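You operate a simulated robot arm through the tools that you are given. There is no shell and no other tool. Be economical: measure what you need, move in short steps, check, and stop when the job is done.

You run a simulated two-armed robot. Do the job below in one go: nothing can be reset, and whatever is moved stays where it is left.

## Task
Carry the wooden tray with both arms and set it on the top of the trestle table.

The check looks at the end state, three seconds after you hand in, the way a careful person would. Anything else that was tipped, shoved, dropped, spilled or broken makes it a failure.

## Robot
Two 7-joint arms with two-finger parallel grippers on one trunk, on a base that drives. Base frame: it is fixed to the floor where the robot stands at the start and does not move with it; the origin is under the middle of the robot, x ahead of it, y to its left, z up. Units: mm, degrees, N and s.
The left shoulder is at the start at [110, 169, 1486], the right one opposite. With the tool pointing down near the work surface each hand reaches from about 100 to 560 mm from the robot's upright axis, wherever it stands, measured 20 degrees to its own side. Places, roughly: top of the trestle table [500, -1000, 800]. Payload 1.57 kg a hand.
The TCP of each hand is the grasp point between the finger pads, 30 mm short of the fingertips. In the tool frame z runs along the fingers and y along their closing line. Largest opening 80 mm; finger width 17, thickness 12; the body of the gripper, 40 by 82 mm, starts 80 mm behind the TCP.
Orientation is that of the tool frame in the base frame, as a unit quaternion [x, y, z, w]. With the fingers straight down and closing along the base's y, the tool's x points along the base's -x, its y along +y and its z along -z.

## Interface
- The arms move only by the tool jog_arm. It takes "left_moves", "right_moves" or both (then of equal length, played together; a hand with none holds still); each is a list of rows, each a list of 7 numbers: the turn, a rotation vector about the tool's x, y, z in degrees, then the shift along the tool's x, y, z in mm, then the finger opening in mm, from 0 to 80. In form: [[ax, ay, az, dx, dy, dz, fingers], ...]. A call has 1 to 12 rows; each row shifts and turns the commanded pose from where the row before left it, along the tool's axes as they then stand. A row lasts 0.2 s, in which the tool goes at most 50 mm and 8.6 degrees; a call with a longer step from one row to the next is refused whole, and so is a gripper value outside its range. A pose out of reach is approached as far as the arm can. The call stops where the force on the tool passes 40 N (or 10 N more than at its start, if that is more) or the arm is blocked; 0.2 s more then pass. Each finger travels about 72 mm/s and halts on what it meets, pressing with about 34 N; the grip force reading is that of the motor and also rises with nothing between the fingers. The clock runs only during rows and for 0.2 s after the last one: add rows that do not move to give the fingers time. The reply holds the time, the measured pose of the TCP, the force on the tool along the base axes, the opening and the grip force, in the units named above and with some noise, with the torque about the TCP (base axes, N m) and any sound that the robot's microphone picked up.
- Cameras (640 x 400 px; columns grow to the right, rows downward): "scene" is now at [134.1, -48.1, 1664.2]; the picture's right is [-0.46, -0.89, 0.00], its down [-0.75, 0.38, -0.54] and it looks along [0.48, -0.25, -0.84] (base axes); focal length 287 px, centre (320, 200). "left" rides on the left gripper at [72, 7, -122] in its tool frame; the picture's right is [-0.09, 1.00, 0.00], its down [-0.84, -0.08, -0.54] and it looks along [-0.54, -0.05, 0.84] (tool axes); focal length 238 px, centre (320, 200). "right" rides on the right gripper at [72, -7, -122] in its tool frame; the picture's right is [0.09, 1.00, 0.00], its down [-0.84, 0.08, -0.54] and it looks along [-0.54, 0.05, 0.84] (tool axes); focal length 238 px, centre (320, 200). There is no depth. A picture from a camera that has moved, and an enlarged one, comes with that camera's place and axes in the base frame and with its lens. The place of the scene camera against the robot may be out by one fixed shift of up to 25 mm in any direction.
- capture(camera): a new picture of that camera. No time passes.
- slide_trunk(by): slides the trunk up (or, below 0, down) by that many mm; the arms and the scene camera ride with it, the base frame stays. It gives what a move gives, with no picture.
- steer(legs): drives the robot by 1 to 6 legs, each [ahead, left, turn to the left] in mm, mm and degrees, along the robot's own axes; the way and the turn of a leg run together, so that a leg with both is an arc; at most 1500 mm and 180 degrees a leg. The arms and the cameras ride along, it lands a little off, and it stops where it bumps. It gives what a move gives.
- turn_head(pan, tilt): turns the head with the scene camera to pan (to the left, within 86 degrees either way) and tilt (down, from -29 to 69), counted from straight ahead of the robot. It gives what a move gives.
- close_up(camera, box): a new picture of the part [left, top, right, bottom] of that camera's present view, enlarged. No time passes.
- hand_in(): hands the job in; it is judged then, once.

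Work in short steps. Places have to be worked out from the pictures, the camera data and where the tool is seen: move nearer, look again, correct. Check each grasp and each placing, and mend what went wrong. You have 120 turns and 88 pictures in all, those below and enlarged ones among them. Open the grippers and draw the arms clear of the work before you hand the job in, unless the task says otherwise; then end with one line.

The tools are called after "Request:" as a command line: name --argument value ..., lists and objects as JSON in quotes. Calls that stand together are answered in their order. jog_arm: Moves the arms, as the interface text tells. Its arguments: {"type":"object","properties":{"left_moves":{"type":"array"},"right_moves":{"type":"array"}},"required":[]} The other tools are called the same way: slide_trunk (by) slides the trunk up or down; steer (legs) drives the base; turn_head (pan, tilt) turns the head that bears the scene camera; capture (camera) takes a picture; close_up (camera, box) takes an enlarged picture of a part of a camera's view; hand_in () hands the job in.

At the start:

```text
time: 0.0
left_tool_pos: [664.2, -16.8, 1158.7]
left_orientation: [0.0, 1.0, 0.0, 0.001]
left_force: [-0.6, 0.4, 0.1]
left_moment: [0.04, 0.03, 0.02]
left_finger_gap: 80.0
left_grasp_force: 0.0
right_tool_pos: [491.7, -509.7, 999.6]
right_orientation: [0.001, 1.0, -0.001, 0.0]
right_force: [-0.6, 0.2, 0.8]
right_moment: [-0.01, 0.01, 0.0]
right_finger_gap: 79.9
right_grasp_force: 0.0
trunk travel left (down, up): [-800.0, 90.0]
robot x, y, heading: [0.8, 0.4, -0.2]
head pan, tilt: [-27.2, 57.1]
```

scene: 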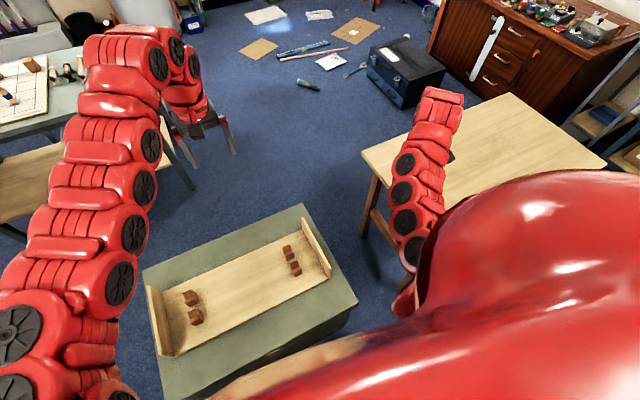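
right: 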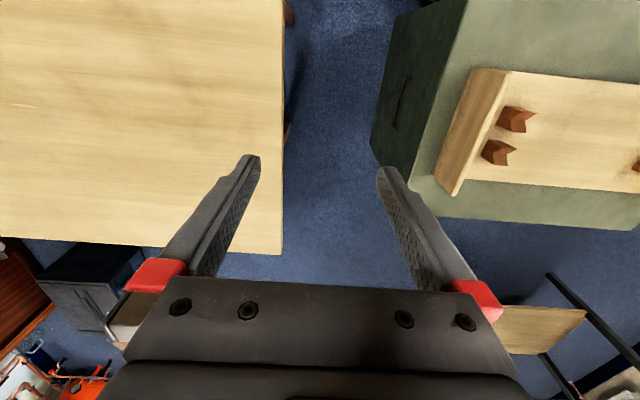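
left: 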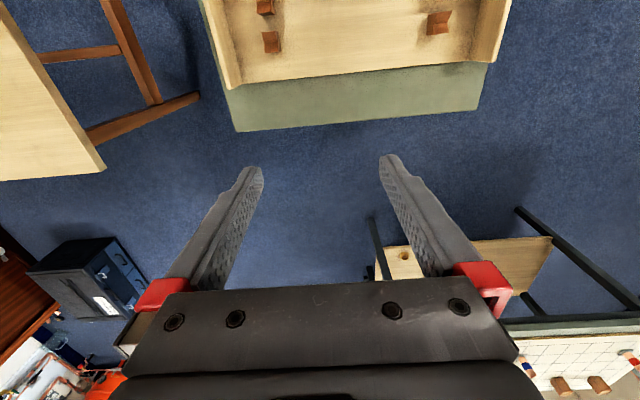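

I'll look closely at the tray from the scene and the right hand cameras.

Request:
close_up --camera "scene" --box '[130, 190, 370, 400]'

Request:
close_up --camera "right" --box '[360, 0, 640, 250]'

Request:
close_up --camera "left" --box '[190, 0, 530, 150]'

```text
1.90 times, centred on (250, 295) of scene
camera zoom: at [134.1, -48.1, 1664.2], right [-0.46, -0.89, 0.0], down [-0.75, 0.38, -0.54], along [0.48, -0.25, -0.84], focal length 547 px, centre (453, 19)
```

zoom: 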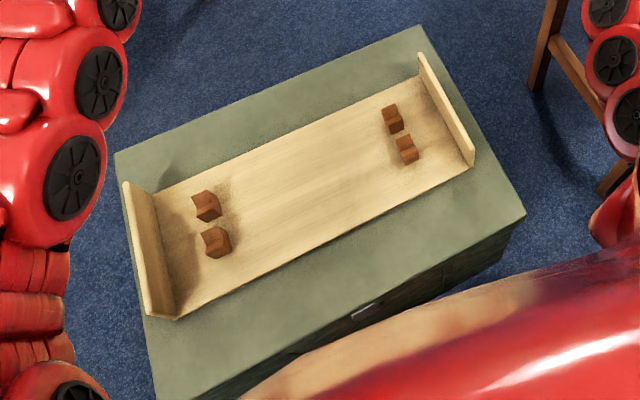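

```text
1.60 times, centred on (500, 125) of right
camera zoom: at [419.4, -516.2, 1121.7], right [-0.09, 1.0, 0.0], down [0.84, 0.08, 0.54], along [0.54, 0.05, -0.84], focal length 381 px, centre (32, 320)
```

zoom: 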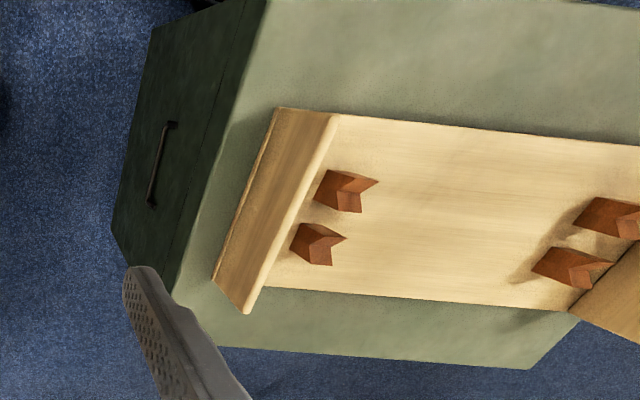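

```text
1.88 times, centred on (360, 75) of left
camera zoom: at [591.7, -10.7, 1281.1], right [0.09, 1.0, 0.0], down [0.84, -0.08, 0.54], along [0.54, -0.05, -0.84], focal length 449 px, centre (245, 435)
```

zoom: 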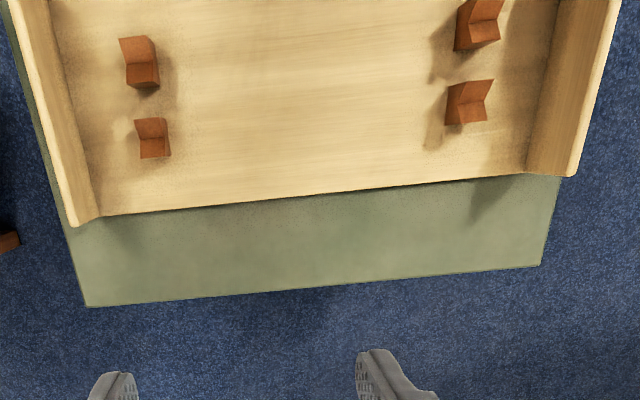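

The tray is roughly 270 × 640 mm, lies along y, has upright end boards and sits on a green cabinet (top about z 570). I'll turn the head to face it squarely and see the room in front of the base.

Request:
turn_head --pan 0 --tilt 66

Request:
capture --camera "scene"

```text
time: 0.9
left_tool_pos: [663.8, -16.9, 1159.8]
left_orientation: [0.0, 1.0, 0.0, -0.001]
left_force: [-0.5, 0.5, 0.8]
left_moment: [-0.03, 0.02, -0.01]
left_finger_gap: 79.7
left_grasp_force: 0.1
right_tool_pos: [491.7, -508.8, 999.6]
right_orientation: [0.0, 1.0, -0.002, 0.001]
right_force: [-0.3, 0.0, -0.1]
right_moment: [-0.04, 0.0, 0.01]
right_finger_gap: 79.9
right_grasp_force: 0.0
trunk travel left (down, up): [-800.0, 90.0]
robot x, y, heading: [-0.8, -0.7, -0.0]
head pan, tilt: [0.0, 66.0]
```

```text
81 pictures are left
camera scene: at [131.4, -16.2, 1654.1], right [0.0, -1.0, 0.0], down [-0.91, 0.0, -0.41], along [0.41, 0.0, -0.91], focal length 287 px, centre (320, 200)
```

scene: 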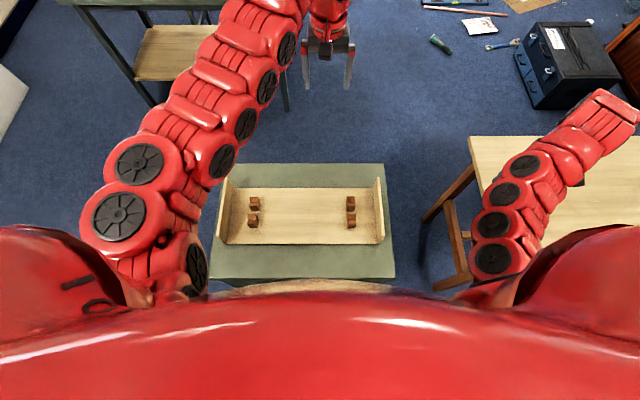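

Facing straight ahead now, the tray appears square to the robot. A close-up will let me measure it.

Request:
close_up --camera "scene" --box '[195, 150, 415, 300]'

```text
2.67 times, centred on (305, 225) of scene
camera zoom: at [131.4, -16.2, 1654.1], right [0.0, -1.0, 0.0], down [-0.91, 0.0, -0.41], along [0.41, 0.0, -0.91], focal length 765 px, centre (360, 133)
```

zoom: 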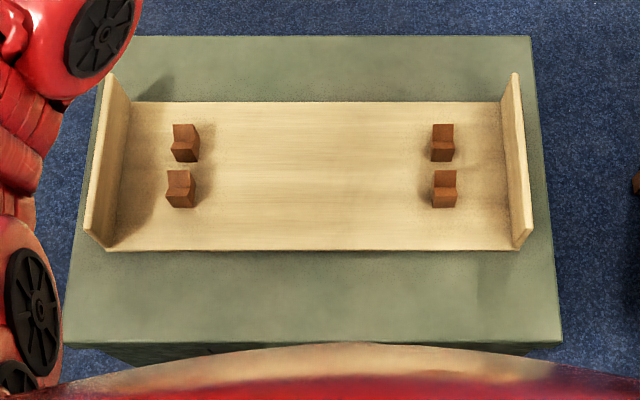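

I judge the tray floor at z≈590, board tops at z≈685, x 427–665, right board y≈−212, left board y≈+360 (centre about [545, 73]). I'll drive left to line up, then forward in small steps.

Request:
steer --legs '[[0, 73, 0], [60, 0, 0]]'

```text
time: 2.6
left_tool_pos: [720.2, 56.2, 1156.3]
left_orientation: [0.001, 1.0, 0.0, -0.002]
left_force: [-0.2, 0.0, -0.5]
left_moment: [-0.03, 0.06, 0.0]
left_finger_gap: 79.9
left_grasp_force: 0.1
right_tool_pos: [547.0, -437.1, 998.8]
right_orientation: [-0.001, 1.0, -0.002, -0.003]
right_force: [0.1, 0.9, -0.3]
right_moment: [-0.03, 0.07, -0.01]
right_finger_gap: 79.8
right_grasp_force: 0.0
trunk travel left (down, up): [-800.0, 90.0]
robot x, y, heading: [47.0, 70.1, -0.1]
head pan, tilt: [0.0, 66.0]
stopped in leg 2: the robot was blocked; the commanded pose is now the measured one
```

The base met the cabinet at x≈50, which leaves the tray centre about 493 mm ahead of the axis. I'll bring both hands above their end boards, at z≈1000.

Request:
jog_arm --left_moves '[[0, 0, 0, 21.9, 38, 19.5, 80], [0, 0, 0, 21.9, 38, 19.5, 80], [0, 0, 0, 21.9, 38, 19.5, 80], [0, 0, 0, 21.9, 38, 19.5, 80], [0, 0, 0, 21.9, 38, 19.5, 80], [0, 0, 0, 21.9, 38, 19.5, 80], [0, 0, 0, 21.9, 38, 19.5, 80], [0, 0, 0, 21.9, 38, 19.5, 80], [0, 0, 0, 0, 0, 0, 80]]' --right_moves '[[0, 0, 0, 0, 28, 0, 80], [0, 0, 0, 0, 28, 0, 80], [0, 0, 0, 0, 28, 0, 80], [0, 0, 0, 0, 28, 0, 80], [0, 0, 0, 0, 28, 0, 80], [0, 0, 0, 0, 28, 0, 80], [0, 0, 0, 0, 28, 0, 80], [0, 0, 0, 0, 28, 0, 80], [0, 0, 0, 0, 0, 0, 80]]'

Request:
capture --camera "left"

Request:
capture --camera "right"

Request:
capture --camera "scene"

```text
time: 4.6
left_tool_pos: [680.2, 109.2, 1129.5]
left_orientation: [-0.001, 1.0, 0.0, 0.0]
left_force: [-0.5, 0.0, -0.3]
left_moment: [-0.01, -0.01, -0.06]
left_finger_gap: 80.0
left_grasp_force: 0.1
left hand out of reach, approached as far as the arm can: row 2, 3, 4, 5, 6, 7, 8
right_tool_pos: [542.1, -224.7, 987.1]
right_orientation: [0.0, 1.0, -0.002, 0.001]
right_force: [-0.8, -0.5, -0.3]
right_moment: [0.0, -0.03, -0.01]
right_finger_gap: 80.0
right_grasp_force: 0.0
right hand out of reach, approached as far as the arm can: row 2, 3, 5
trunk travel left (down, up): [-800.0, 90.0]
robot x, y, heading: [51.3, 71.2, -0.1]
head pan, tilt: [0.0, 66.0]
```

```text
79 pictures are left
camera left: at [607.5, 116.9, 1251.8], right [0.09, 1.0, 0.0], down [0.84, -0.08, 0.54], along [0.54, -0.05, -0.84], focal length 238 px, centre (320, 200)
```

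left: 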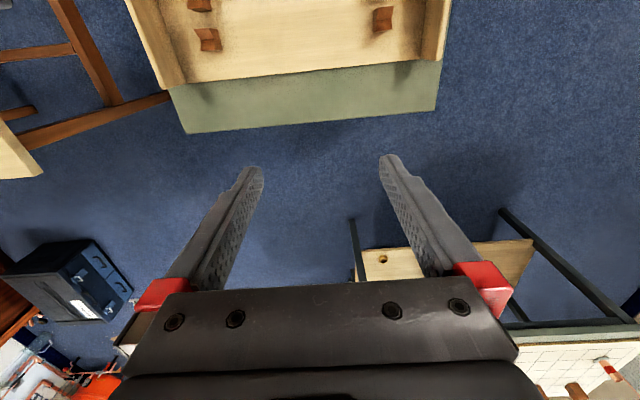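

```text
78 pictures are left
camera right: at [469.7, -230.7, 1109.0], right [-0.09, 1.0, -0.01], down [0.84, 0.08, 0.54], along [0.54, 0.05, -0.84], focal length 238 px, centre (320, 200)
```

right: 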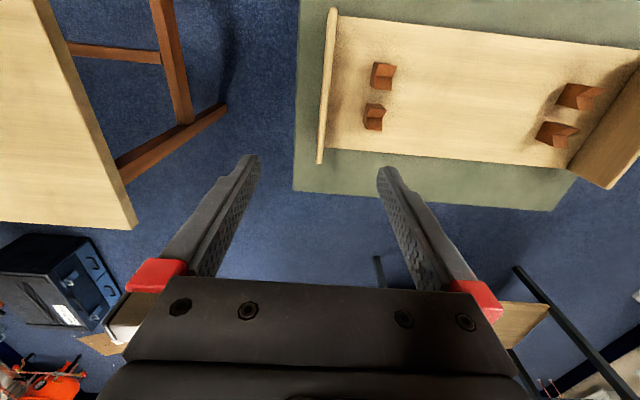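

```text
77 pictures are left
camera scene: at [180.4, 55.1, 1654.1], right [0.0, -1.0, 0.0], down [-0.91, 0.0, -0.41], along [0.41, 0.0, -0.91], focal length 287 px, centre (320, 200)
```

scene: 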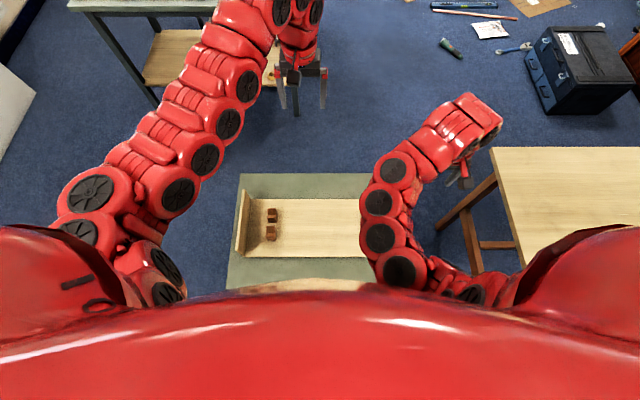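

Right board is confirmed at y≈−216, almost under the right hand. The left arm stalled at a limit, so I'll try it in smaller pieces: straight down first.

Request:
jog_arm --left_moves '[[0, 0, 0, 0, 0, 40, 80], [0, 0, 0, 0, 0, 40, 80], [0, 0, 0, 0, 0, 40, 80], [0, 0, 0, 0, 0, 0, 80]]'

```text
time: 5.6
left_tool_pos: [680.3, 111.1, 1011.7]
left_orientation: [-0.001, 1.0, 0.0, 0.0]
left_force: [0.5, -0.2, 0.5]
left_moment: [-0.01, -0.02, -0.03]
left_finger_gap: 79.9
left_grasp_force: 0.1
right_tool_pos: [541.1, -224.1, 987.2]
right_orientation: [0.0, 1.0, -0.003, 0.002]
right_force: [0.2, -0.1, 0.3]
right_moment: [0.01, -0.01, -0.01]
right_finger_gap: 80.1
right_grasp_force: 0.1
trunk travel left (down, up): [-800.0, 90.0]
robot x, y, heading: [48.2, 68.8, -0.3]
head pan, tilt: [0.0, 66.0]
```

Going down worked; now I'll take the left hand back and out to its board.

Request:
jog_arm --left_moves '[[0, 0, 0, 22, 40, 0, 80], [0, 0, 0, 22, 40, 0, 80], [0, 0, 0, 22, 40, 0, 80], [0, 0, 0, 22, 40, 0, 80], [0, 0, 0, 22, 40, 0, 80], [0, 0, 0, 22, 40, 0, 80], [0, 0, 0, 0, 0, 0, 80]]'

```text
time: 7.2
left_tool_pos: [555.1, 350.0, 986.7]
left_orientation: [0.0, 1.0, 0.002, 0.001]
left_force: [0.4, 0.6, -0.5]
left_moment: [0.01, 0.04, 0.0]
left_finger_gap: 80.2
left_grasp_force: 0.0
left hand out of reach, approached as far as the arm can: row 2, 3, 5
right_tool_pos: [543.6, -225.5, 987.0]
right_orientation: [0.0, 1.0, -0.002, 0.002]
right_force: [-0.2, -0.2, 0.9]
right_moment: [-0.02, 0.02, -0.02]
right_finger_gap: 80.2
right_grasp_force: 0.0
trunk travel left (down, up): [-800.0, 90.0]
robot x, y, heading: [50.8, 73.2, 0.2]
head pan, tilt: [0.0, 66.0]
```

The left hand is over its board. I'll photograph from the left hand to refine the board's y.

Request:
capture --camera "left"

```text
76 pictures are left
camera left: at [482.9, 355.5, 1107.5], right [0.09, 1.0, 0.0], down [0.84, -0.08, 0.54], along [0.54, -0.05, -0.84], focal length 238 px, centre (320, 200)
```

left: 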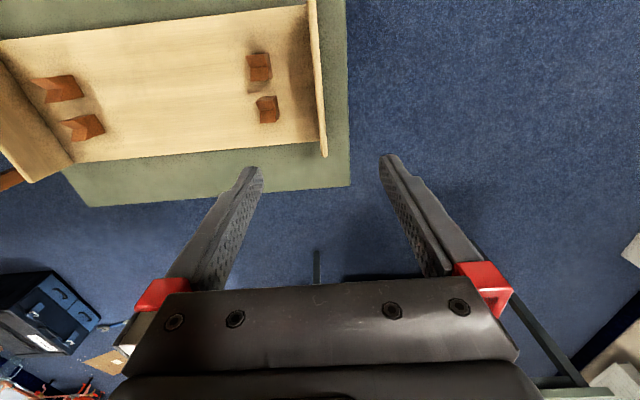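

Boards: left at y≈347, right at y≈−216, centre x≈540. I'll align both hands and slide the trunk down 240 so the fingertips stop just above the boards.

Request:
jog_arm --left_moves '[[0, 0, 0, 14, -3, 0, 80], [0, 0, 0, 0, 0, 0, 80]]' --right_moves '[[0, 0, 0, 2, 8.5, 0, 80], [0, 0, 0, 0, 0, 0, 80]]'

Request:
slide_trunk --by -240

Request:
capture --camera "left"

Request:
capture --camera "right"

```text
time: 7.8
left_tool_pos: [542.0, 346.5, 987.0]
left_orientation: [0.001, 1.0, 0.001, 0.0]
left_force: [-0.1, -0.4, -0.5]
left_moment: [-0.02, 0.02, 0.01]
left_finger_gap: 79.7
left_grasp_force: 0.0
right_tool_pos: [540.8, -216.3, 987.5]
right_orientation: [0.0, 1.0, -0.003, 0.001]
right_force: [0.3, -0.1, -1.1]
right_moment: [0.02, 0.02, -0.03]
right_finger_gap: 80.2
right_grasp_force: 0.0
trunk travel left (down, up): [-800.0, 90.0]
robot x, y, heading: [50.7, 72.9, -0.0]
head pan, tilt: [0.0, 66.0]
```

```text
time: 10.3
left_tool_pos: [541.7, 346.0, 746.5]
left_orientation: [0.0, 1.0, 0.001, 0.001]
left_force: [0.0, 0.1, -0.5]
left_moment: [0.01, 0.0, -0.01]
left_finger_gap: 79.8
left_grasp_force: 0.2
right_tool_pos: [541.9, -215.6, 747.0]
right_orientation: [0.0, 1.0, -0.002, 0.001]
right_force: [-0.7, -0.5, 0.7]
right_moment: [0.0, -0.01, 0.0]
right_finger_gap: 80.0
right_grasp_force: 0.2
trunk travel left (down, up): [-560.0, 330.0]
robot x, y, heading: [49.0, 71.4, 0.0]
head pan, tilt: [0.0, 66.0]
```

```text
75 pictures are left
camera left: at [468.4, 352.5, 867.7], right [0.09, 1.0, 0.0], down [0.84, -0.08, 0.54], along [0.54, -0.05, -0.84], focal length 238 px, centre (320, 200)
```

left: 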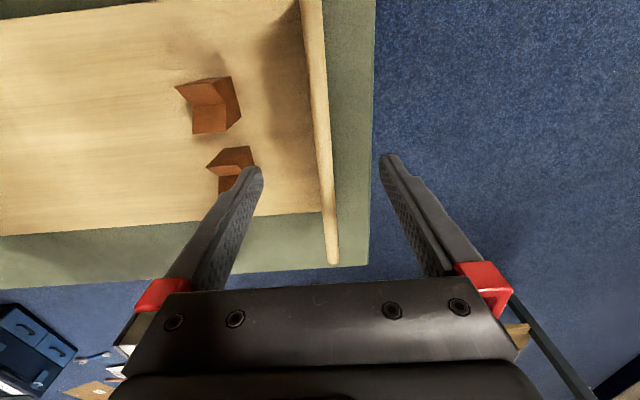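

```text
74 pictures are left
camera right: at [467.6, -222.5, 869.1], right [-0.09, 1.0, 0.0], down [0.84, 0.08, 0.54], along [0.54, 0.05, -0.84], focal length 238 px, centre (320, 200)
```

right: 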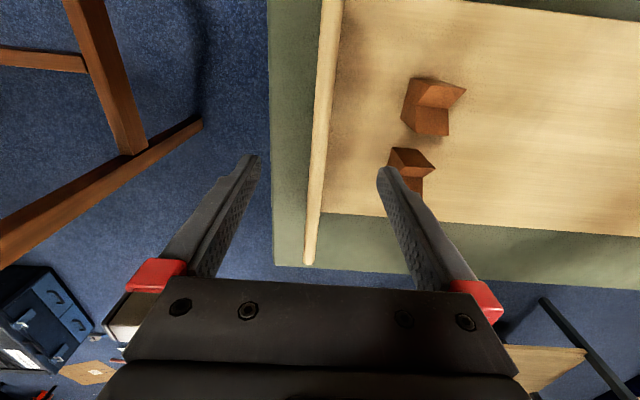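

Triangulating again, the board tops are at z≈711, the tray floor at ≈614, and the boards are centred between the fingers. I'll lower both hands 75 mm to straddle them.

Request:
jog_arm --left_moves '[[0, 0, 0, 3, 1.5, 15, 80], [0, 0, 0, 2, 0, 15, 80], [0, 0, 0, 0, 0, 15, 80], [0, 0, 0, 0, 0, 15, 80], [0, 0, 0, 0, 0, 14, 80], [0, 0, 0, 0, 0, 0, 80]]' --right_moves '[[0, 0, 0, 3, -1.5, 15, 80], [0, 0, 0, 2, 0, 15, 80], [0, 0, 0, 0, 0, 15, 80], [0, 0, 0, 0, 0, 15, 80], [0, 0, 0, 0, 0, 14, 80], [0, 0, 0, 0, 0, 0, 80]]'

Request:
capture --camera "left"

Request:
capture --camera "right"

```text
time: 11.7
left_tool_pos: [538.3, 348.2, 671.4]
left_orientation: [-0.001, 1.0, 0.002, 0.001]
left_force: [-0.2, -0.4, -0.6]
left_moment: [0.01, -0.02, -0.01]
left_finger_gap: 80.2
left_grasp_force: 0.2
right_tool_pos: [536.8, -218.0, 672.9]
right_orientation: [0.0, 1.0, -0.003, 0.001]
right_force: [0.0, 0.2, -0.4]
right_moment: [0.03, -0.04, 0.0]
right_finger_gap: 80.1
right_grasp_force: 0.1
trunk travel left (down, up): [-560.0, 330.0]
robot x, y, heading: [48.9, 76.6, 0.0]
head pan, tilt: [0.0, 66.0]
```

```text
73 pictures are left
camera left: at [464.2, 354.4, 793.4], right [0.09, 1.0, 0.0], down [0.84, -0.08, 0.54], along [0.54, -0.05, -0.84], focal length 238 px, centre (320, 200)
```

left: 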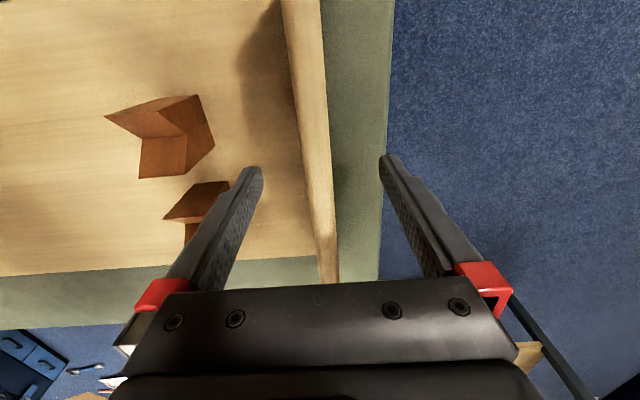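

```text
72 pictures are left
camera right: at [463.1, -224.0, 795.1], right [-0.09, 1.0, -0.01], down [0.84, 0.08, 0.54], along [0.54, 0.05, -0.84], focal length 238 px, centre (320, 200)
```

right: 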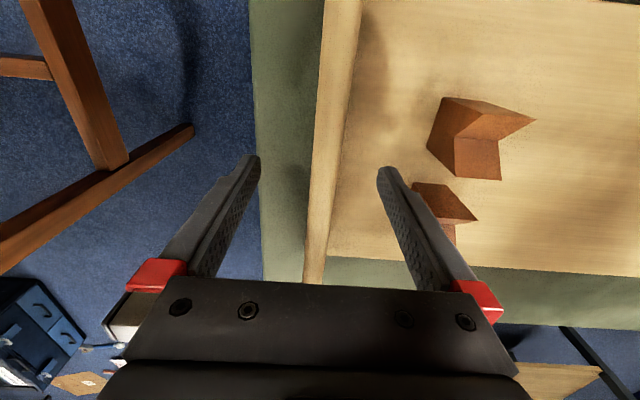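

Both boards stand between the fingers with no contact. Closing both grippers.

Request:
jog_arm --left_moves '[[0, 0, 0, 0, 0, 0, 50], [0, 0, 0, 0, 0, 0, 30], [0, 0, 0, 0, 0, 0, 0], [0, 0, 0, 0, 0, 0, 0], [0, 0, 0, 0, 0, 0, 0], [0, 0, 0, 0, 0, 0, 0]]' --right_moves '[[0, 0, 0, 0, 0, 0, 50], [0, 0, 0, 0, 0, 0, 30], [0, 0, 0, 0, 0, 0, 0], [0, 0, 0, 0, 0, 0, 0], [0, 0, 0, 0, 0, 0, 0], [0, 0, 0, 0, 0, 0, 0]]'

```text
time: 13.1
left_tool_pos: [537.0, 349.4, 672.1]
left_orientation: [-0.001, 1.0, 0.002, 0.001]
left_force: [0.2, 18.2, 0.8]
left_moment: [-1.45, -0.11, -0.02]
left_finger_gap: 12.0
left_grasp_force: 29.0
right_tool_pos: [535.6, -217.8, 673.6]
right_orientation: [0.0, 1.0, -0.004, 0.001]
right_force: [-0.1, -15.5, -0.1]
right_moment: [1.67, 0.06, 0.06]
right_finger_gap: 11.9
right_grasp_force: 29.3
trunk travel left (down, up): [-560.0, 330.0]
robot x, y, heading: [46.1, 68.5, 0.0]
head pan, tilt: [0.0, 66.0]
```

Both grippers hold a 12 mm board, but the forces show the hands press inward by about 16 N. I'll ease each outward by a little.

Request:
jog_arm --left_moves '[[0, 0, 0, 0, 1.5, 0, 0], [0, 0, 0, 0, 0, 0, 0]]' --right_moves '[[0, 0, 0, 0, -1.5, 0, 0], [0, 0, 0, 0, 0, 0, 0]]'

```text
time: 13.7
left_tool_pos: [537.5, 349.8, 672.2]
left_orientation: [0.001, 1.0, 0.0, 0.001]
left_force: [2.7, 6.0, 0.3]
left_moment: [-0.22, -0.38, 0.17]
left_finger_gap: 11.7
left_grasp_force: 28.3
right_tool_pos: [534.8, -218.0, 672.6]
right_orientation: [-0.001, 1.0, -0.001, 0.002]
right_force: [-1.6, -3.3, 8.1]
right_moment: [1.3, 0.33, -0.03]
right_finger_gap: 11.9
right_grasp_force: 28.7
trunk travel left (down, up): [-560.0, 330.0]
robot x, y, heading: [51.5, 72.2, 0.1]
head pan, tilt: [0.0, 66.0]
```

Relaxed well. Now a small trunk lift of 40 mm to check that the grasp carries.

Request:
slide_trunk --by 40

Request:
capture --camera "scene"

Request:
capture --camera "right"

```text
time: 14.5
left_tool_pos: [537.7, 350.3, 711.9]
left_orientation: [0.001, 1.0, 0.0, 0.0]
left_force: [0.0, -2.3, -6.9]
left_moment: [-0.12, 0.06, 0.1]
left_finger_gap: 11.7
left_grasp_force: 29.1
right_tool_pos: [536.7, -218.5, 712.5]
right_orientation: [-0.001, 1.0, -0.001, 0.001]
right_force: [0.1, 2.1, -2.5]
right_moment: [1.29, 0.0, -0.04]
right_finger_gap: 11.6
right_grasp_force: 29.1
trunk travel left (down, up): [-600.0, 290.0]
robot x, y, heading: [49.7, 71.3, 0.0]
head pan, tilt: [0.0, 66.0]
```

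```text
71 pictures are left
camera scene: at [181.6, 55.5, 1453.9], right [0.0, -1.0, 0.0], down [-0.91, 0.0, -0.41], along [0.41, 0.0, -0.91], focal length 287 px, centre (320, 200)
```

scene: 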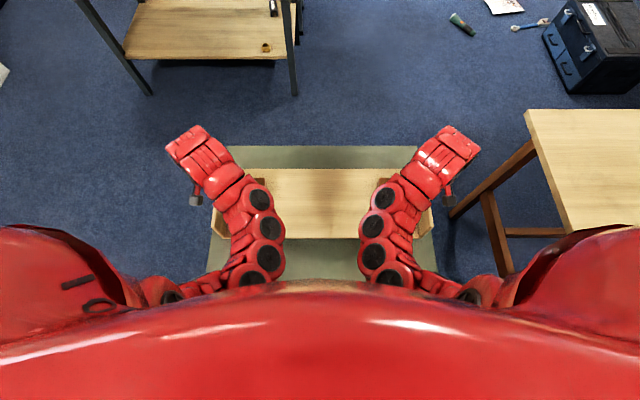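

```text
70 pictures are left
camera right: at [463.7, -225.3, 834.3], right [-0.09, 1.0, 0.0], down [0.84, 0.08, 0.54], along [0.54, 0.05, -0.84], focal length 238 px, centre (320, 200)
```

right: 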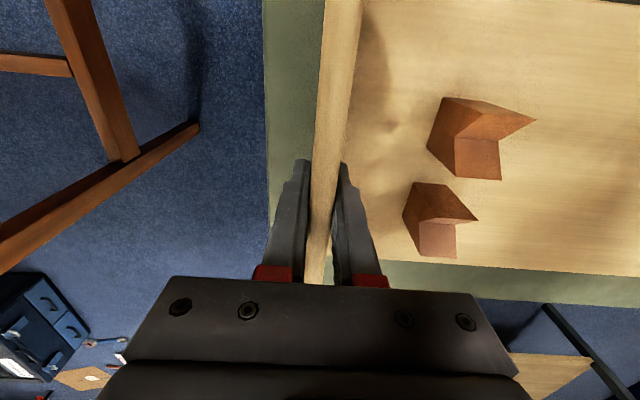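

The tray is up and level in both hands. I'll raise the trunk 260 so that the tray bottom (~TCP − 72) clears the 800 mm table.

Request:
slide_trunk --by 260

Request:
steer --legs '[[-70, 0, 0]]'

Request:
turn_head --pan -50 --tilt 50

Request:
capture --camera "scene"

```text
time: 17.2
left_tool_pos: [538.2, 349.8, 971.4]
left_orientation: [0.001, 1.0, 0.002, 0.001]
left_force: [0.2, -19.2, -7.6]
left_moment: [-0.09, 0.07, 0.13]
left_finger_gap: 12.3
left_grasp_force: 29.2
right_tool_pos: [536.9, -219.0, 971.6]
right_orientation: [0.0, 1.0, -0.002, 0.002]
right_force: [0.2, 19.1, -2.5]
right_moment: [1.24, 0.01, -0.1]
right_finger_gap: 11.7
right_grasp_force: 28.8
trunk travel left (down, up): [-860.0, 30.0]
robot x, y, heading: [50.8, 68.3, 0.0]
head pan, tilt: [0.0, 66.0]
```

```text
time: 18.2
left_tool_pos: [470.8, 349.6, 970.9]
left_orientation: [0.001, 1.0, 0.001, 0.0]
left_force: [0.4, -23.6, -6.2]
left_moment: [-0.13, -0.01, 0.1]
left_finger_gap: 12.0
left_grasp_force: 29.0
right_tool_pos: [469.2, -218.0, 970.9]
right_orientation: [-0.001, 1.0, -0.002, 0.0]
right_force: [0.8, 23.0, -2.8]
right_moment: [1.2, 0.06, -0.02]
right_finger_gap: 12.2
right_grasp_force: 29.2
trunk travel left (down, up): [-860.0, 30.0]
robot x, y, heading: [-20.9, 72.0, 0.3]
head pan, tilt: [0.0, 66.0]
```

```text
time: 19.4
left_tool_pos: [468.0, 349.7, 971.6]
left_orientation: [0.002, 1.0, 0.001, 0.001]
left_force: [0.4, 1.2, -6.5]
left_moment: [-0.22, -0.03, 0.14]
left_finger_gap: 11.9
left_grasp_force: 29.0
right_tool_pos: [468.6, -218.6, 972.3]
right_orientation: [-0.001, 1.0, -0.002, 0.001]
right_force: [0.2, -1.9, -2.1]
right_moment: [1.31, 0.04, -0.07]
right_finger_gap: 12.0
right_grasp_force: 29.1
trunk travel left (down, up): [-860.0, 30.0]
robot x, y, heading: [-20.1, 74.7, -0.1]
head pan, tilt: [-50.0, 50.0]
```

```text
69 pictures are left
camera scene: at [102.3, -3.3, 1733.2], right [-0.77, -0.64, 0.0], down [-0.49, 0.59, -0.64], along [0.41, -0.49, -0.77], focal length 287 px, centre (320, 200)
```

scene: 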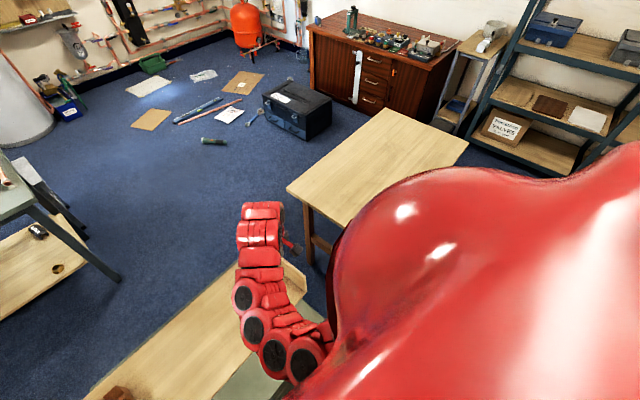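

The table is bare and spans x≈256–750, y≈−560 to −1360; the tray will land well inside it if I just drive right. First I'll look to the right of the robot for obstacles in the path.

Request:
turn_head --pan -86 --tilt 30

Request:
capture --camera "scene"

```text
time: 20.4
left_tool_pos: [469.2, 348.6, 972.2]
left_orientation: [0.001, 1.0, 0.0, 0.001]
left_force: [-0.4, 0.1, -6.6]
left_moment: [-0.2, 0.09, 0.13]
left_finger_gap: 12.0
left_grasp_force: 28.9
right_tool_pos: [466.7, -219.3, 972.7]
right_orientation: [-0.001, 1.0, -0.002, 0.001]
right_force: [-0.8, -1.4, -2.6]
right_moment: [1.3, -0.01, -0.07]
right_finger_gap: 12.0
right_grasp_force: 29.5
trunk travel left (down, up): [-860.0, 30.0]
robot x, y, heading: [-20.9, 71.6, 0.0]
head pan, tilt: [-85.9, 30.0]
```

```text
68 pictures are left
camera scene: at [59.9, -34.6, 1762.7], right [-1.0, -0.07, 0.0], down [-0.04, 0.5, -0.87], along [0.06, -0.86, -0.5], focal length 287 px, centre (320, 200)
```

scene: 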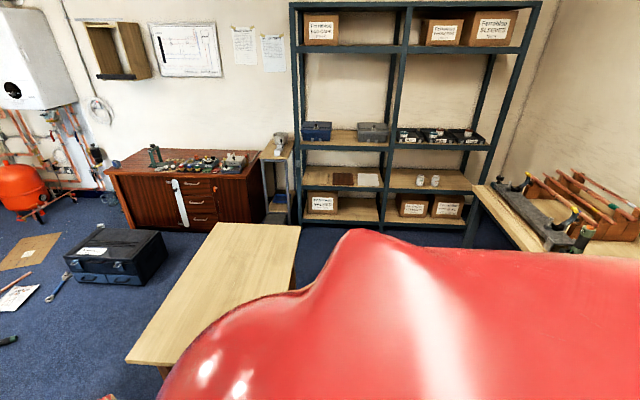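

Nothing stands near the path. I'll drive right in two legs of 350 and check heading and clearance.

Request:
steer --legs '[[0, -350, 0]]'

Request:
capture --camera "scene"

Request:
capture --camera "right"

```text
time: 22.7
left_tool_pos: [470.0, 0.2, 972.1]
left_orientation: [0.002, 1.0, 0.0, 0.001]
left_force: [-0.2, 0.0, -6.3]
left_moment: [-0.24, -0.01, 0.15]
left_finger_gap: 11.9
left_grasp_force: 29.2
right_tool_pos: [465.0, -568.1, 972.7]
right_orientation: [0.001, 1.0, -0.001, 0.001]
right_force: [0.2, -0.3, -1.9]
right_moment: [1.31, -0.01, -0.07]
right_finger_gap: 11.9
right_grasp_force: 29.1
trunk travel left (down, up): [-860.0, 30.0]
robot x, y, heading: [-22.0, -275.7, -0.6]
head pan, tilt: [-85.9, 30.0]
```

```text
67 pictures are left
camera scene: at [58.4, -382.0, 1762.8], right [-1.0, -0.07, 0.0], down [-0.03, 0.5, -0.87], along [0.06, -0.86, -0.5], focal length 287 px, centre (320, 200)
```

scene: 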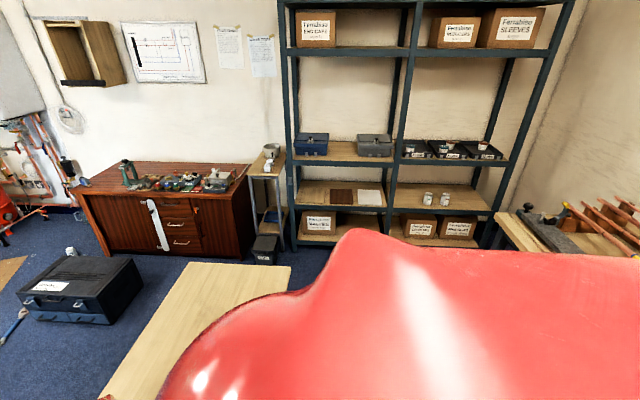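

```text
66 pictures are left
camera right: at [393.0, -574.1, 1094.6], right [-0.09, 1.0, 0.0], down [0.84, 0.08, 0.54], along [0.54, 0.05, -0.84], focal length 238 px, centre (320, 200)
```

right: 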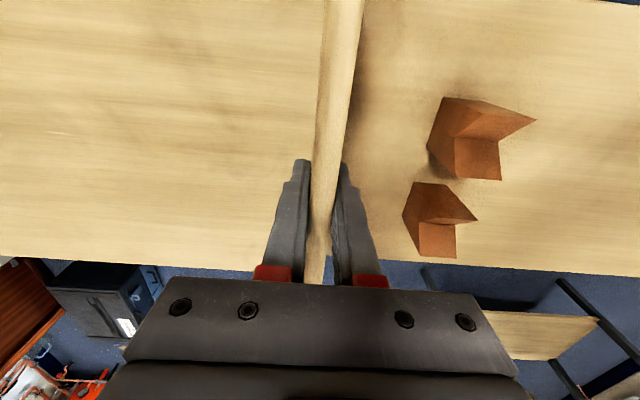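

The table top is clear under the tray and the base moves freely. Continuing right by 680 in two legs, with a small heading fix.

Request:
steer --legs '[[0, -340, 0.5], [0, -340, 0]]'

Request:
turn_head --pan 0 --tilt 66

Request:
capture --camera "scene"

Request:
capture --camera "right"

Request:
capture --camera "left"

```text
time: 26.7
left_tool_pos: [468.4, -677.1, 971.8]
left_orientation: [-0.001, 1.0, 0.001, 0.001]
left_force: [0.3, 3.1, -6.9]
left_moment: [-0.33, -0.01, 0.15]
left_finger_gap: 11.7
left_grasp_force: 29.0
right_tool_pos: [469.5, -1243.1, 972.2]
right_orientation: [-0.003, 1.0, -0.002, 0.0]
right_force: [0.9, -2.2, -3.6]
right_moment: [1.3, 0.05, -0.08]
right_finger_gap: 12.1
right_grasp_force: 29.1
trunk travel left (down, up): [-860.0, 30.0]
robot x, y, heading: [-23.4, -958.4, 0.4]
head pan, tilt: [-85.9, 30.0]
```

```text
time: 28.3
left_tool_pos: [467.9, -677.0, 971.4]
left_orientation: [-0.002, 1.0, 0.001, 0.001]
left_force: [0.8, 2.3, -5.7]
left_moment: [-0.33, 0.06, 0.09]
left_finger_gap: 11.8
left_grasp_force: 29.3
right_tool_pos: [468.8, -1245.3, 973.5]
right_orientation: [-0.003, 1.0, -0.001, 0.0]
right_force: [0.3, -2.2, -3.1]
right_moment: [1.31, -0.04, -0.13]
right_finger_gap: 12.1
right_grasp_force: 29.5
trunk travel left (down, up): [-860.0, 30.0]
robot x, y, heading: [-19.1, -959.3, 0.3]
head pan, tilt: [0.0, 66.0]
```

```text
65 pictures are left
camera scene: at [113.2, -972.5, 1714.0], right [0.0, -1.0, 0.0], down [-0.91, 0.0, -0.41], along [0.41, 0.0, -0.91], focal length 287 px, centre (320, 200)
```

scene: 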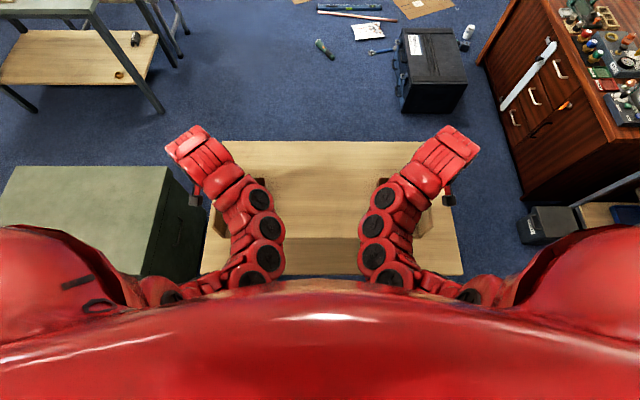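

```text
64 pictures are left
camera right: at [397.0, -1251.8, 1094.4], right [-0.1, 1.0, 0.0], down [0.84, 0.08, 0.54], along [0.54, 0.05, -0.84], focal length 238 px, centre (320, 200)
```

right: 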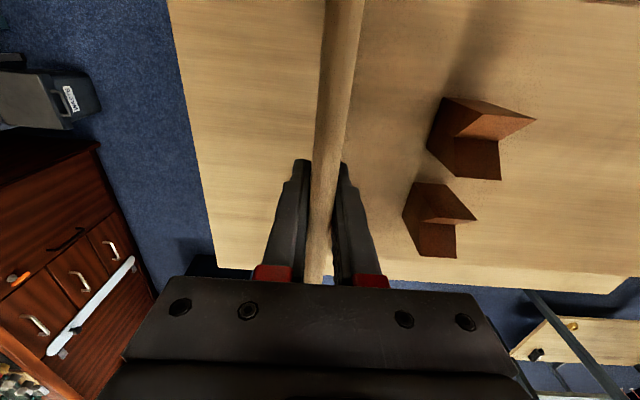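

```text
63 pictures are left
camera left: at [395.1, -671.0, 1093.2], right [0.09, 1.0, 0.0], down [0.84, -0.08, 0.54], along [0.54, -0.05, -0.84], focal length 238 px, centre (320, 200)
```

left: 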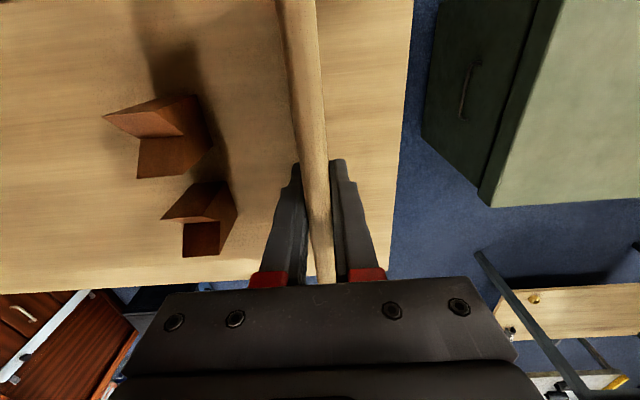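

The tray is over the table with about 90–110 mm margin all round. I'll slide down 75, then go down in small steps while watching the force.

Request:
slide_trunk --by -75

Request:
close_up --camera "right" --box '[160, 0, 480, 200]'

```text
time: 29.5
left_tool_pos: [467.2, -676.4, 897.4]
left_orientation: [-0.002, 1.0, 0.001, 0.001]
left_force: [0.7, 2.1, -6.1]
left_moment: [-0.31, 0.07, 0.12]
left_finger_gap: 11.9
left_grasp_force: 29.1
right_tool_pos: [468.7, -1244.8, 898.5]
right_orientation: [-0.004, 1.0, -0.002, 0.001]
right_force: [0.3, -1.7, -3.4]
right_moment: [1.24, -0.02, -0.08]
right_finger_gap: 12.1
right_grasp_force: 29.5
trunk travel left (down, up): [-785.0, 105.0]
robot x, y, heading: [-17.2, -956.1, 0.5]
head pan, tilt: [0.0, 66.0]
```

```text
2.00 times, centred on (320, 100) of right
camera zoom: at [396.8, -1251.9, 1019.6], right [-0.1, 1.0, 0.0], down [0.84, 0.08, 0.54], along [0.54, 0.05, -0.84], focal length 477 px, centre (320, 400)
```

zoom: 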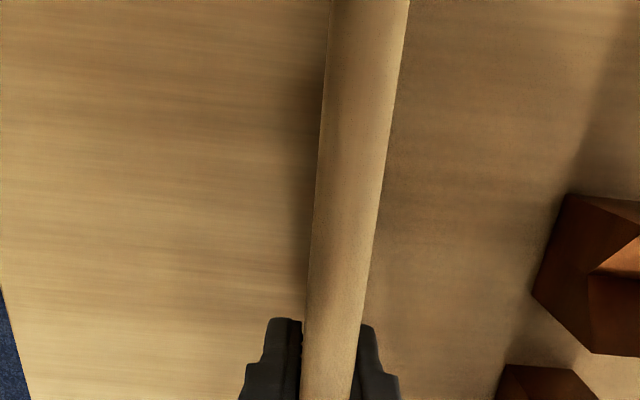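

No contact yet (load still about 9 N). Lowering both hands 4 mm per row for 5 rows.

Request:
jog_arm --left_moves '[[0, 0, 0, 0, 0, 4, 0], [0, 0, 0, 0, 0, 4, 0], [0, 0, 0, 0, 0, 4, 0], [0, 0, 0, 0, 0, 0, 0]]' --right_moves '[[0, 0, 0, 0, 0, 4, 0], [0, 0, 0, 0, 0, 4, 0], [0, 0, 0, 0, 0, 4, 0], [0, 0, 0, 0, 0, 0, 0]]'

```text
time: 30.5
left_tool_pos: [467.4, -676.5, 885.5]
left_orientation: [-0.002, 1.0, 0.0, 0.001]
left_force: [0.4, 4.5, -5.2]
left_moment: [-0.76, -0.13, 0.08]
left_finger_gap: 11.8
left_grasp_force: 29.6
right_tool_pos: [469.8, -1245.7, 886.2]
right_orientation: [-0.004, 1.0, -0.002, 0.001]
right_force: [-0.2, -4.1, -4.8]
right_moment: [1.21, 0.19, -0.07]
right_finger_gap: 11.7
right_grasp_force: 29.6
trunk travel left (down, up): [-785.0, 105.0]
robot x, y, heading: [-17.2, -956.9, 0.3]
head pan, tilt: [0.0, 66.0]
```

Still hanging freely at TCP 886. Continuing down in 3 mm rows.

Request:
jog_arm --left_moves '[[0, 0, 0, 0, 0, 3, 0], [0, 0, 0, 0, 0, 3, 0], [0, 0, 0, 0, 0, 0, 0]]' --right_moves '[[0, 0, 0, 0, 0, 3, 0], [0, 0, 0, 0, 0, 3, 0], [0, 0, 0, 0, 0, 0, 0]]'

```text
time: 31.3
left_tool_pos: [468.6, -676.4, 878.9]
left_orientation: [-0.002, 1.0, 0.001, 0.001]
left_force: [-0.2, 1.9, -5.7]
left_moment: [-0.41, 0.0, 0.14]
left_finger_gap: 12.0
left_grasp_force: 29.0
right_tool_pos: [469.7, -1245.2, 879.8]
right_orientation: [-0.004, 1.0, -0.002, 0.001]
right_force: [0.4, -2.0, -3.1]
right_moment: [1.18, 0.02, -0.13]
right_finger_gap: 12.0
right_grasp_force: 29.3
trunk travel left (down, up): [-785.0, 105.0]
robot x, y, heading: [-17.5, -956.3, 0.2]
head pan, tilt: [0.0, 66.0]
```

Still no contact; another 6 mm.

Request:
jog_arm --left_moves '[[0, 0, 0, 0, 0, 3, 0], [0, 0, 0, 0, 0, 3, 0], [0, 0, 0, 0, 0, 0, 0]]' --right_moves '[[0, 0, 0, 0, 0, 3, 0], [0, 0, 0, 0, 0, 3, 0], [0, 0, 0, 0, 0, 0, 0]]'

Request:
close_up --camera "right" --box '[160, 0, 480, 200]'

```text
time: 32.1
left_tool_pos: [468.3, -677.4, 872.9]
left_orientation: [-0.001, 1.0, 0.0, 0.001]
left_force: [0.3, 3.3, -5.1]
left_moment: [-0.59, -0.01, 0.17]
left_finger_gap: 11.9
left_grasp_force: 29.8
right_tool_pos: [469.9, -1244.9, 874.0]
right_orientation: [-0.004, 1.0, -0.002, 0.001]
right_force: [-0.4, -2.1, -4.2]
right_moment: [1.15, 0.05, -0.11]
right_finger_gap: 11.7
right_grasp_force: 29.4
trunk travel left (down, up): [-785.0, 105.0]
robot x, y, heading: [-20.4, -955.8, 0.2]
head pan, tilt: [0.0, 66.0]
```

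```text
2.00 times, centred on (320, 100) of right
camera zoom: at [397.2, -1251.8, 995.6], right [-0.1, 1.0, 0.0], down [0.84, 0.08, 0.54], along [0.54, 0.05, -0.84], focal length 477 px, centre (320, 400)
```

zoom: 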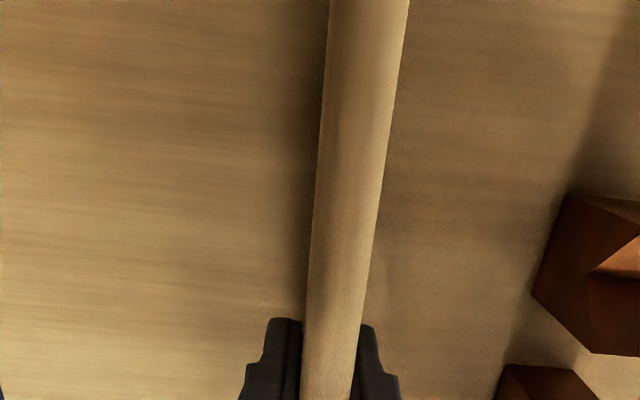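

The table is near but not yet touched. Two more 6 mm steps, each with force readings.

Request:
jog_arm --left_moves '[[0, 0, 0, 0, 0, 2, 0], [0, 0, 0, 0, 0, 2, 0], [0, 0, 0, 0, 0, 2, 0], [0, 0, 0, 0, 0, 0, 0]]' --right_moves '[[0, 0, 0, 0, 0, 2, 0], [0, 0, 0, 0, 0, 2, 0], [0, 0, 0, 0, 0, 2, 0], [0, 0, 0, 0, 0, 0, 0]]'

```text
time: 33.1
left_tool_pos: [468.5, -677.3, 867.7]
left_orientation: [-0.002, 1.0, 0.002, 0.0]
left_force: [0.5, 2.9, -4.4]
left_moment: [-0.84, 0.04, 0.05]
left_finger_gap: 11.9
left_grasp_force: 28.5
right_tool_pos: [469.8, -1244.5, 867.4]
right_orientation: [-0.004, 1.0, -0.002, 0.002]
right_force: [0.2, -3.1, -3.5]
right_moment: [1.15, 0.01, -0.07]
right_finger_gap: 12.3
right_grasp_force: 29.6
trunk travel left (down, up): [-785.0, 105.0]
robot x, y, heading: [-17.8, -956.2, 0.3]
head pan, tilt: [0.0, 66.0]
```

Still hanging at 867. Next 6 mm.

Request:
jog_arm --left_moves '[[0, 0, 0, 0, 0, 2, 0], [0, 0, 0, 0, 0, 2, 0], [0, 0, 0, 0, 0, 2, 0], [0, 0, 0, 0, 0, 0, 0]]' --right_moves '[[0, 0, 0, 0, 0, 2, 0], [0, 0, 0, 0, 0, 2, 0], [0, 0, 0, 0, 0, 2, 0], [0, 0, 0, 0, 0, 0, 0]]'

Request:
capture --camera "left"

```text
time: 34.1
left_tool_pos: [469.2, -676.3, 861.5]
left_orientation: [-0.002, 1.0, 0.0, 0.001]
left_force: [-0.1, 3.8, -6.8]
left_moment: [-0.35, 0.18, 0.11]
left_finger_gap: 12.3
left_grasp_force: 29.1
right_tool_pos: [468.0, -1245.6, 861.9]
right_orientation: [-0.003, 1.0, -0.003, 0.001]
right_force: [0.4, -3.7, -4.2]
right_moment: [1.3, -0.15, -0.09]
right_finger_gap: 11.9
right_grasp_force: 29.4
trunk travel left (down, up): [-785.0, 105.0]
robot x, y, heading: [-21.2, -954.6, 0.3]
head pan, tilt: [0.0, 66.0]
```

```text
60 pictures are left
camera left: at [395.2, -671.2, 982.3], right [0.09, 1.0, 0.0], down [0.84, -0.08, 0.54], along [0.54, -0.05, -0.84], focal length 238 px, centre (320, 200)
```

left: 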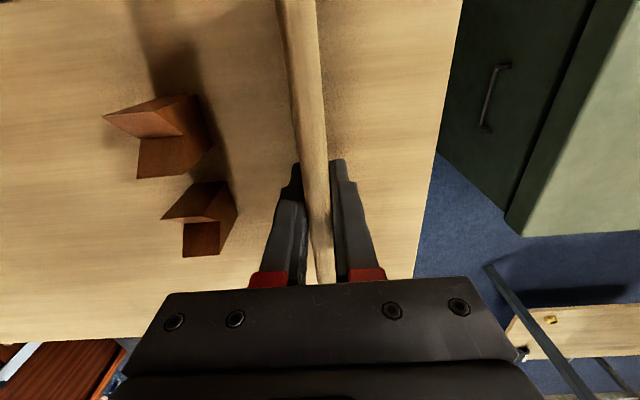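

The view suggests the top is nearer z≈765, so about 20–30 mm remain. Continuing down 12 mm.

Request:
jog_arm --left_moves '[[0, 0, 0, 0, 0, 3, 0], [0, 0, 0, 0, 0, 3, 0], [0, 0, 0, 0, 0, 3, 0], [0, 0, 0, 0, 0, 3, 0], [0, 0, 0, 0, 0, 0, 0]]' --right_moves '[[0, 0, 0, 0, 0, 3, 0], [0, 0, 0, 0, 0, 3, 0], [0, 0, 0, 0, 0, 3, 0], [0, 0, 0, 0, 0, 3, 0], [0, 0, 0, 0, 0, 0, 0]]'

```text
time: 35.3
left_tool_pos: [468.8, -677.0, 849.0]
left_orientation: [-0.002, 1.0, 0.0, 0.001]
left_force: [0.7, 0.4, -7.3]
left_moment: [0.15, -0.01, 0.14]
left_finger_gap: 11.9
left_grasp_force: 29.3
right_tool_pos: [470.0, -1244.4, 848.3]
right_orientation: [-0.003, 1.0, 0.0, 0.001]
right_force: [0.4, -0.5, -1.6]
right_moment: [1.27, 0.1, -0.12]
right_finger_gap: 12.0
right_grasp_force: 29.2
trunk travel left (down, up): [-785.0, 105.0]
robot x, y, heading: [-21.6, -951.2, 0.1]
head pan, tilt: [0.0, 66.0]
```

Not there yet; another 9 mm.

Request:
jog_arm --left_moves '[[0, 0, 0, 0, 0, 3, 0], [0, 0, 0, 0, 0, 3, 0], [0, 0, 0, 0, 0, 3, 0], [0, 0, 0, 0, 0, 0, 0]]' --right_moves '[[0, 0, 0, 0, 0, 3, 0], [0, 0, 0, 0, 0, 3, 0], [0, 0, 0, 0, 0, 3, 0], [0, 0, 0, 0, 0, 0, 0]]'

```text
time: 36.3
left_tool_pos: [468.3, -675.9, 839.4]
left_orientation: [-0.002, 1.0, 0.001, 0.001]
left_force: [-0.2, -0.4, -5.7]
left_moment: [-0.3, -0.01, 0.06]
left_finger_gap: 11.9
left_grasp_force: 28.9
right_tool_pos: [468.8, -1245.5, 839.9]
right_orientation: [-0.003, 1.0, -0.001, 0.001]
right_force: [-1.3, -0.2, -3.4]
right_moment: [1.19, 0.05, -0.11]
right_finger_gap: 12.0
right_grasp_force: 29.3
trunk travel left (down, up): [-785.0, 105.0]
robot x, y, heading: [-19.8, -953.7, 0.2]
head pan, tilt: [0.0, 66.0]
```

Still free; another 9 mm.

Request:
jog_arm --left_moves '[[0, 0, 0, 0, 0, 3, 0], [0, 0, 0, 0, 0, 3, 0], [0, 0, 0, 0, 0, 3, 0], [0, 0, 0, 0, 0, 0, 0]]' --right_moves '[[0, 0, 0, 0, 0, 3, 0], [0, 0, 0, 0, 0, 3, 0], [0, 0, 0, 0, 0, 3, 0], [0, 0, 0, 0, 0, 0, 0]]'

Request:
capture --camera "left"

```text
time: 37.3
left_tool_pos: [468.6, -675.8, 832.7]
left_orientation: [-0.001, 1.0, 0.001, 0.003]
left_force: [5.4, -4.0, 7.5]
left_moment: [-0.3, 1.06, 0.19]
left_finger_gap: 11.8
left_grasp_force: 29.3
right_tool_pos: [470.4, -1244.9, 833.2]
right_orientation: [-0.004, 1.0, -0.002, 0.003]
right_force: [3.8, 4.4, 16.2]
right_moment: [1.21, 0.97, 0.0]
right_finger_gap: 11.9
right_grasp_force: 29.3
trunk travel left (down, up): [-785.0, 105.0]
robot x, y, heading: [-16.6, -957.7, 0.1]
head pan, tilt: [0.0, 66.0]
```

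```text
59 pictures are left
camera left: at [394.8, -670.9, 953.4], right [0.09, 1.0, 0.0], down [0.83, -0.07, 0.55], along [0.54, -0.05, -0.84], focal length 238 px, centre (320, 200)
```

left: 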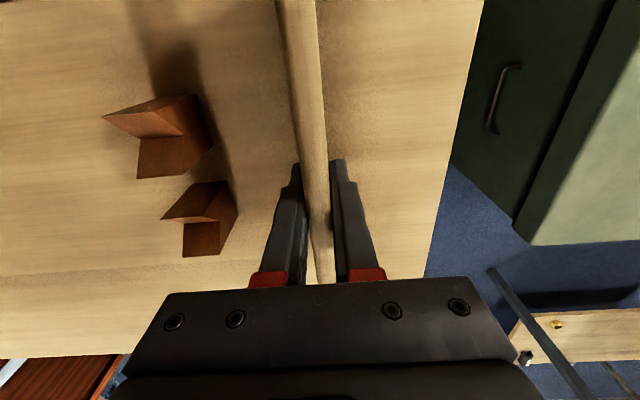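

Contact: both hands are pushed up (8 and 16 N) and the tray rests on the top. I'll ease 1 mm up and open the fingers gradually.

Request:
jog_arm --left_moves '[[0, 0, 0, 0, 0, -1, 0], [0, 0, 0, 0, 0, 0, 12], [0, 0, 0, 0, 0, 0, 20], [0, 0, 0, 0, 0, 0, 35], [0, 0, 0, 0, 0, 0, 60], [0, 0, 0, 0, 0, 0, 60], [0, 0, 0, 0, 0, 0, 60]]' --right_moves '[[0, 0, 0, 0, 0, -1, 0], [0, 0, 0, 0, 0, 0, 12], [0, 0, 0, 0, 0, 0, 20], [0, 0, 0, 0, 0, 0, 35], [0, 0, 0, 0, 0, 0, 60], [0, 0, 0, 0, 0, 0, 60], [0, 0, 0, 0, 0, 0, 60]]'

Request:
capture --camera "left"

Request:
capture --camera "right"

```text
time: 38.9
left_tool_pos: [468.1, -676.6, 831.7]
left_orientation: [-0.002, 1.0, 0.0, 0.001]
left_force: [-0.3, -0.6, 0.8]
left_moment: [0.01, -0.04, -0.04]
left_finger_gap: 60.1
left_grasp_force: 0.0
right_tool_pos: [469.8, -1245.2, 833.2]
right_orientation: [-0.003, 1.0, -0.001, 0.002]
right_force: [0.2, -0.7, -0.5]
right_moment: [-0.02, 0.0, 0.03]
right_finger_gap: 60.0
right_grasp_force: 0.0
trunk travel left (down, up): [-785.0, 105.0]
robot x, y, heading: [-20.1, -957.7, 0.3]
head pan, tilt: [0.0, 66.0]
```

```text
58 pictures are left
camera left: at [394.5, -670.9, 953.4], right [0.09, 1.0, 0.0], down [0.84, -0.08, 0.54], along [0.54, -0.05, -0.84], focal length 238 px, centre (320, 200)
```

left: 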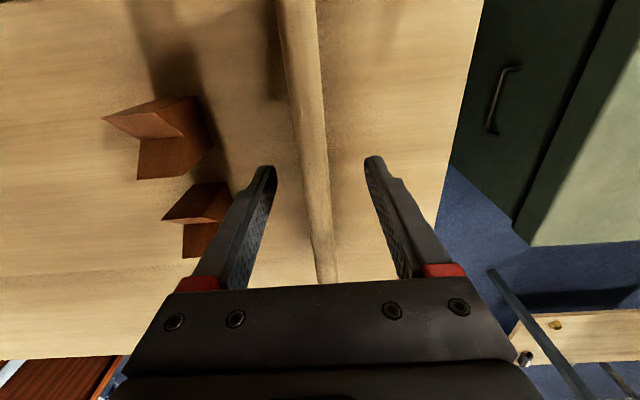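

```text
57 pictures are left
camera right: at [396.7, -1252.1, 954.7], right [-0.1, 1.0, 0.0], down [0.83, 0.08, 0.54], along [0.54, 0.05, -0.84], focal length 238 px, centre (320, 200)
```

right: 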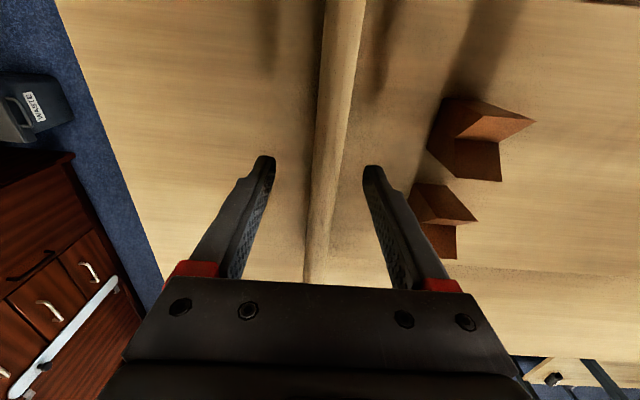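

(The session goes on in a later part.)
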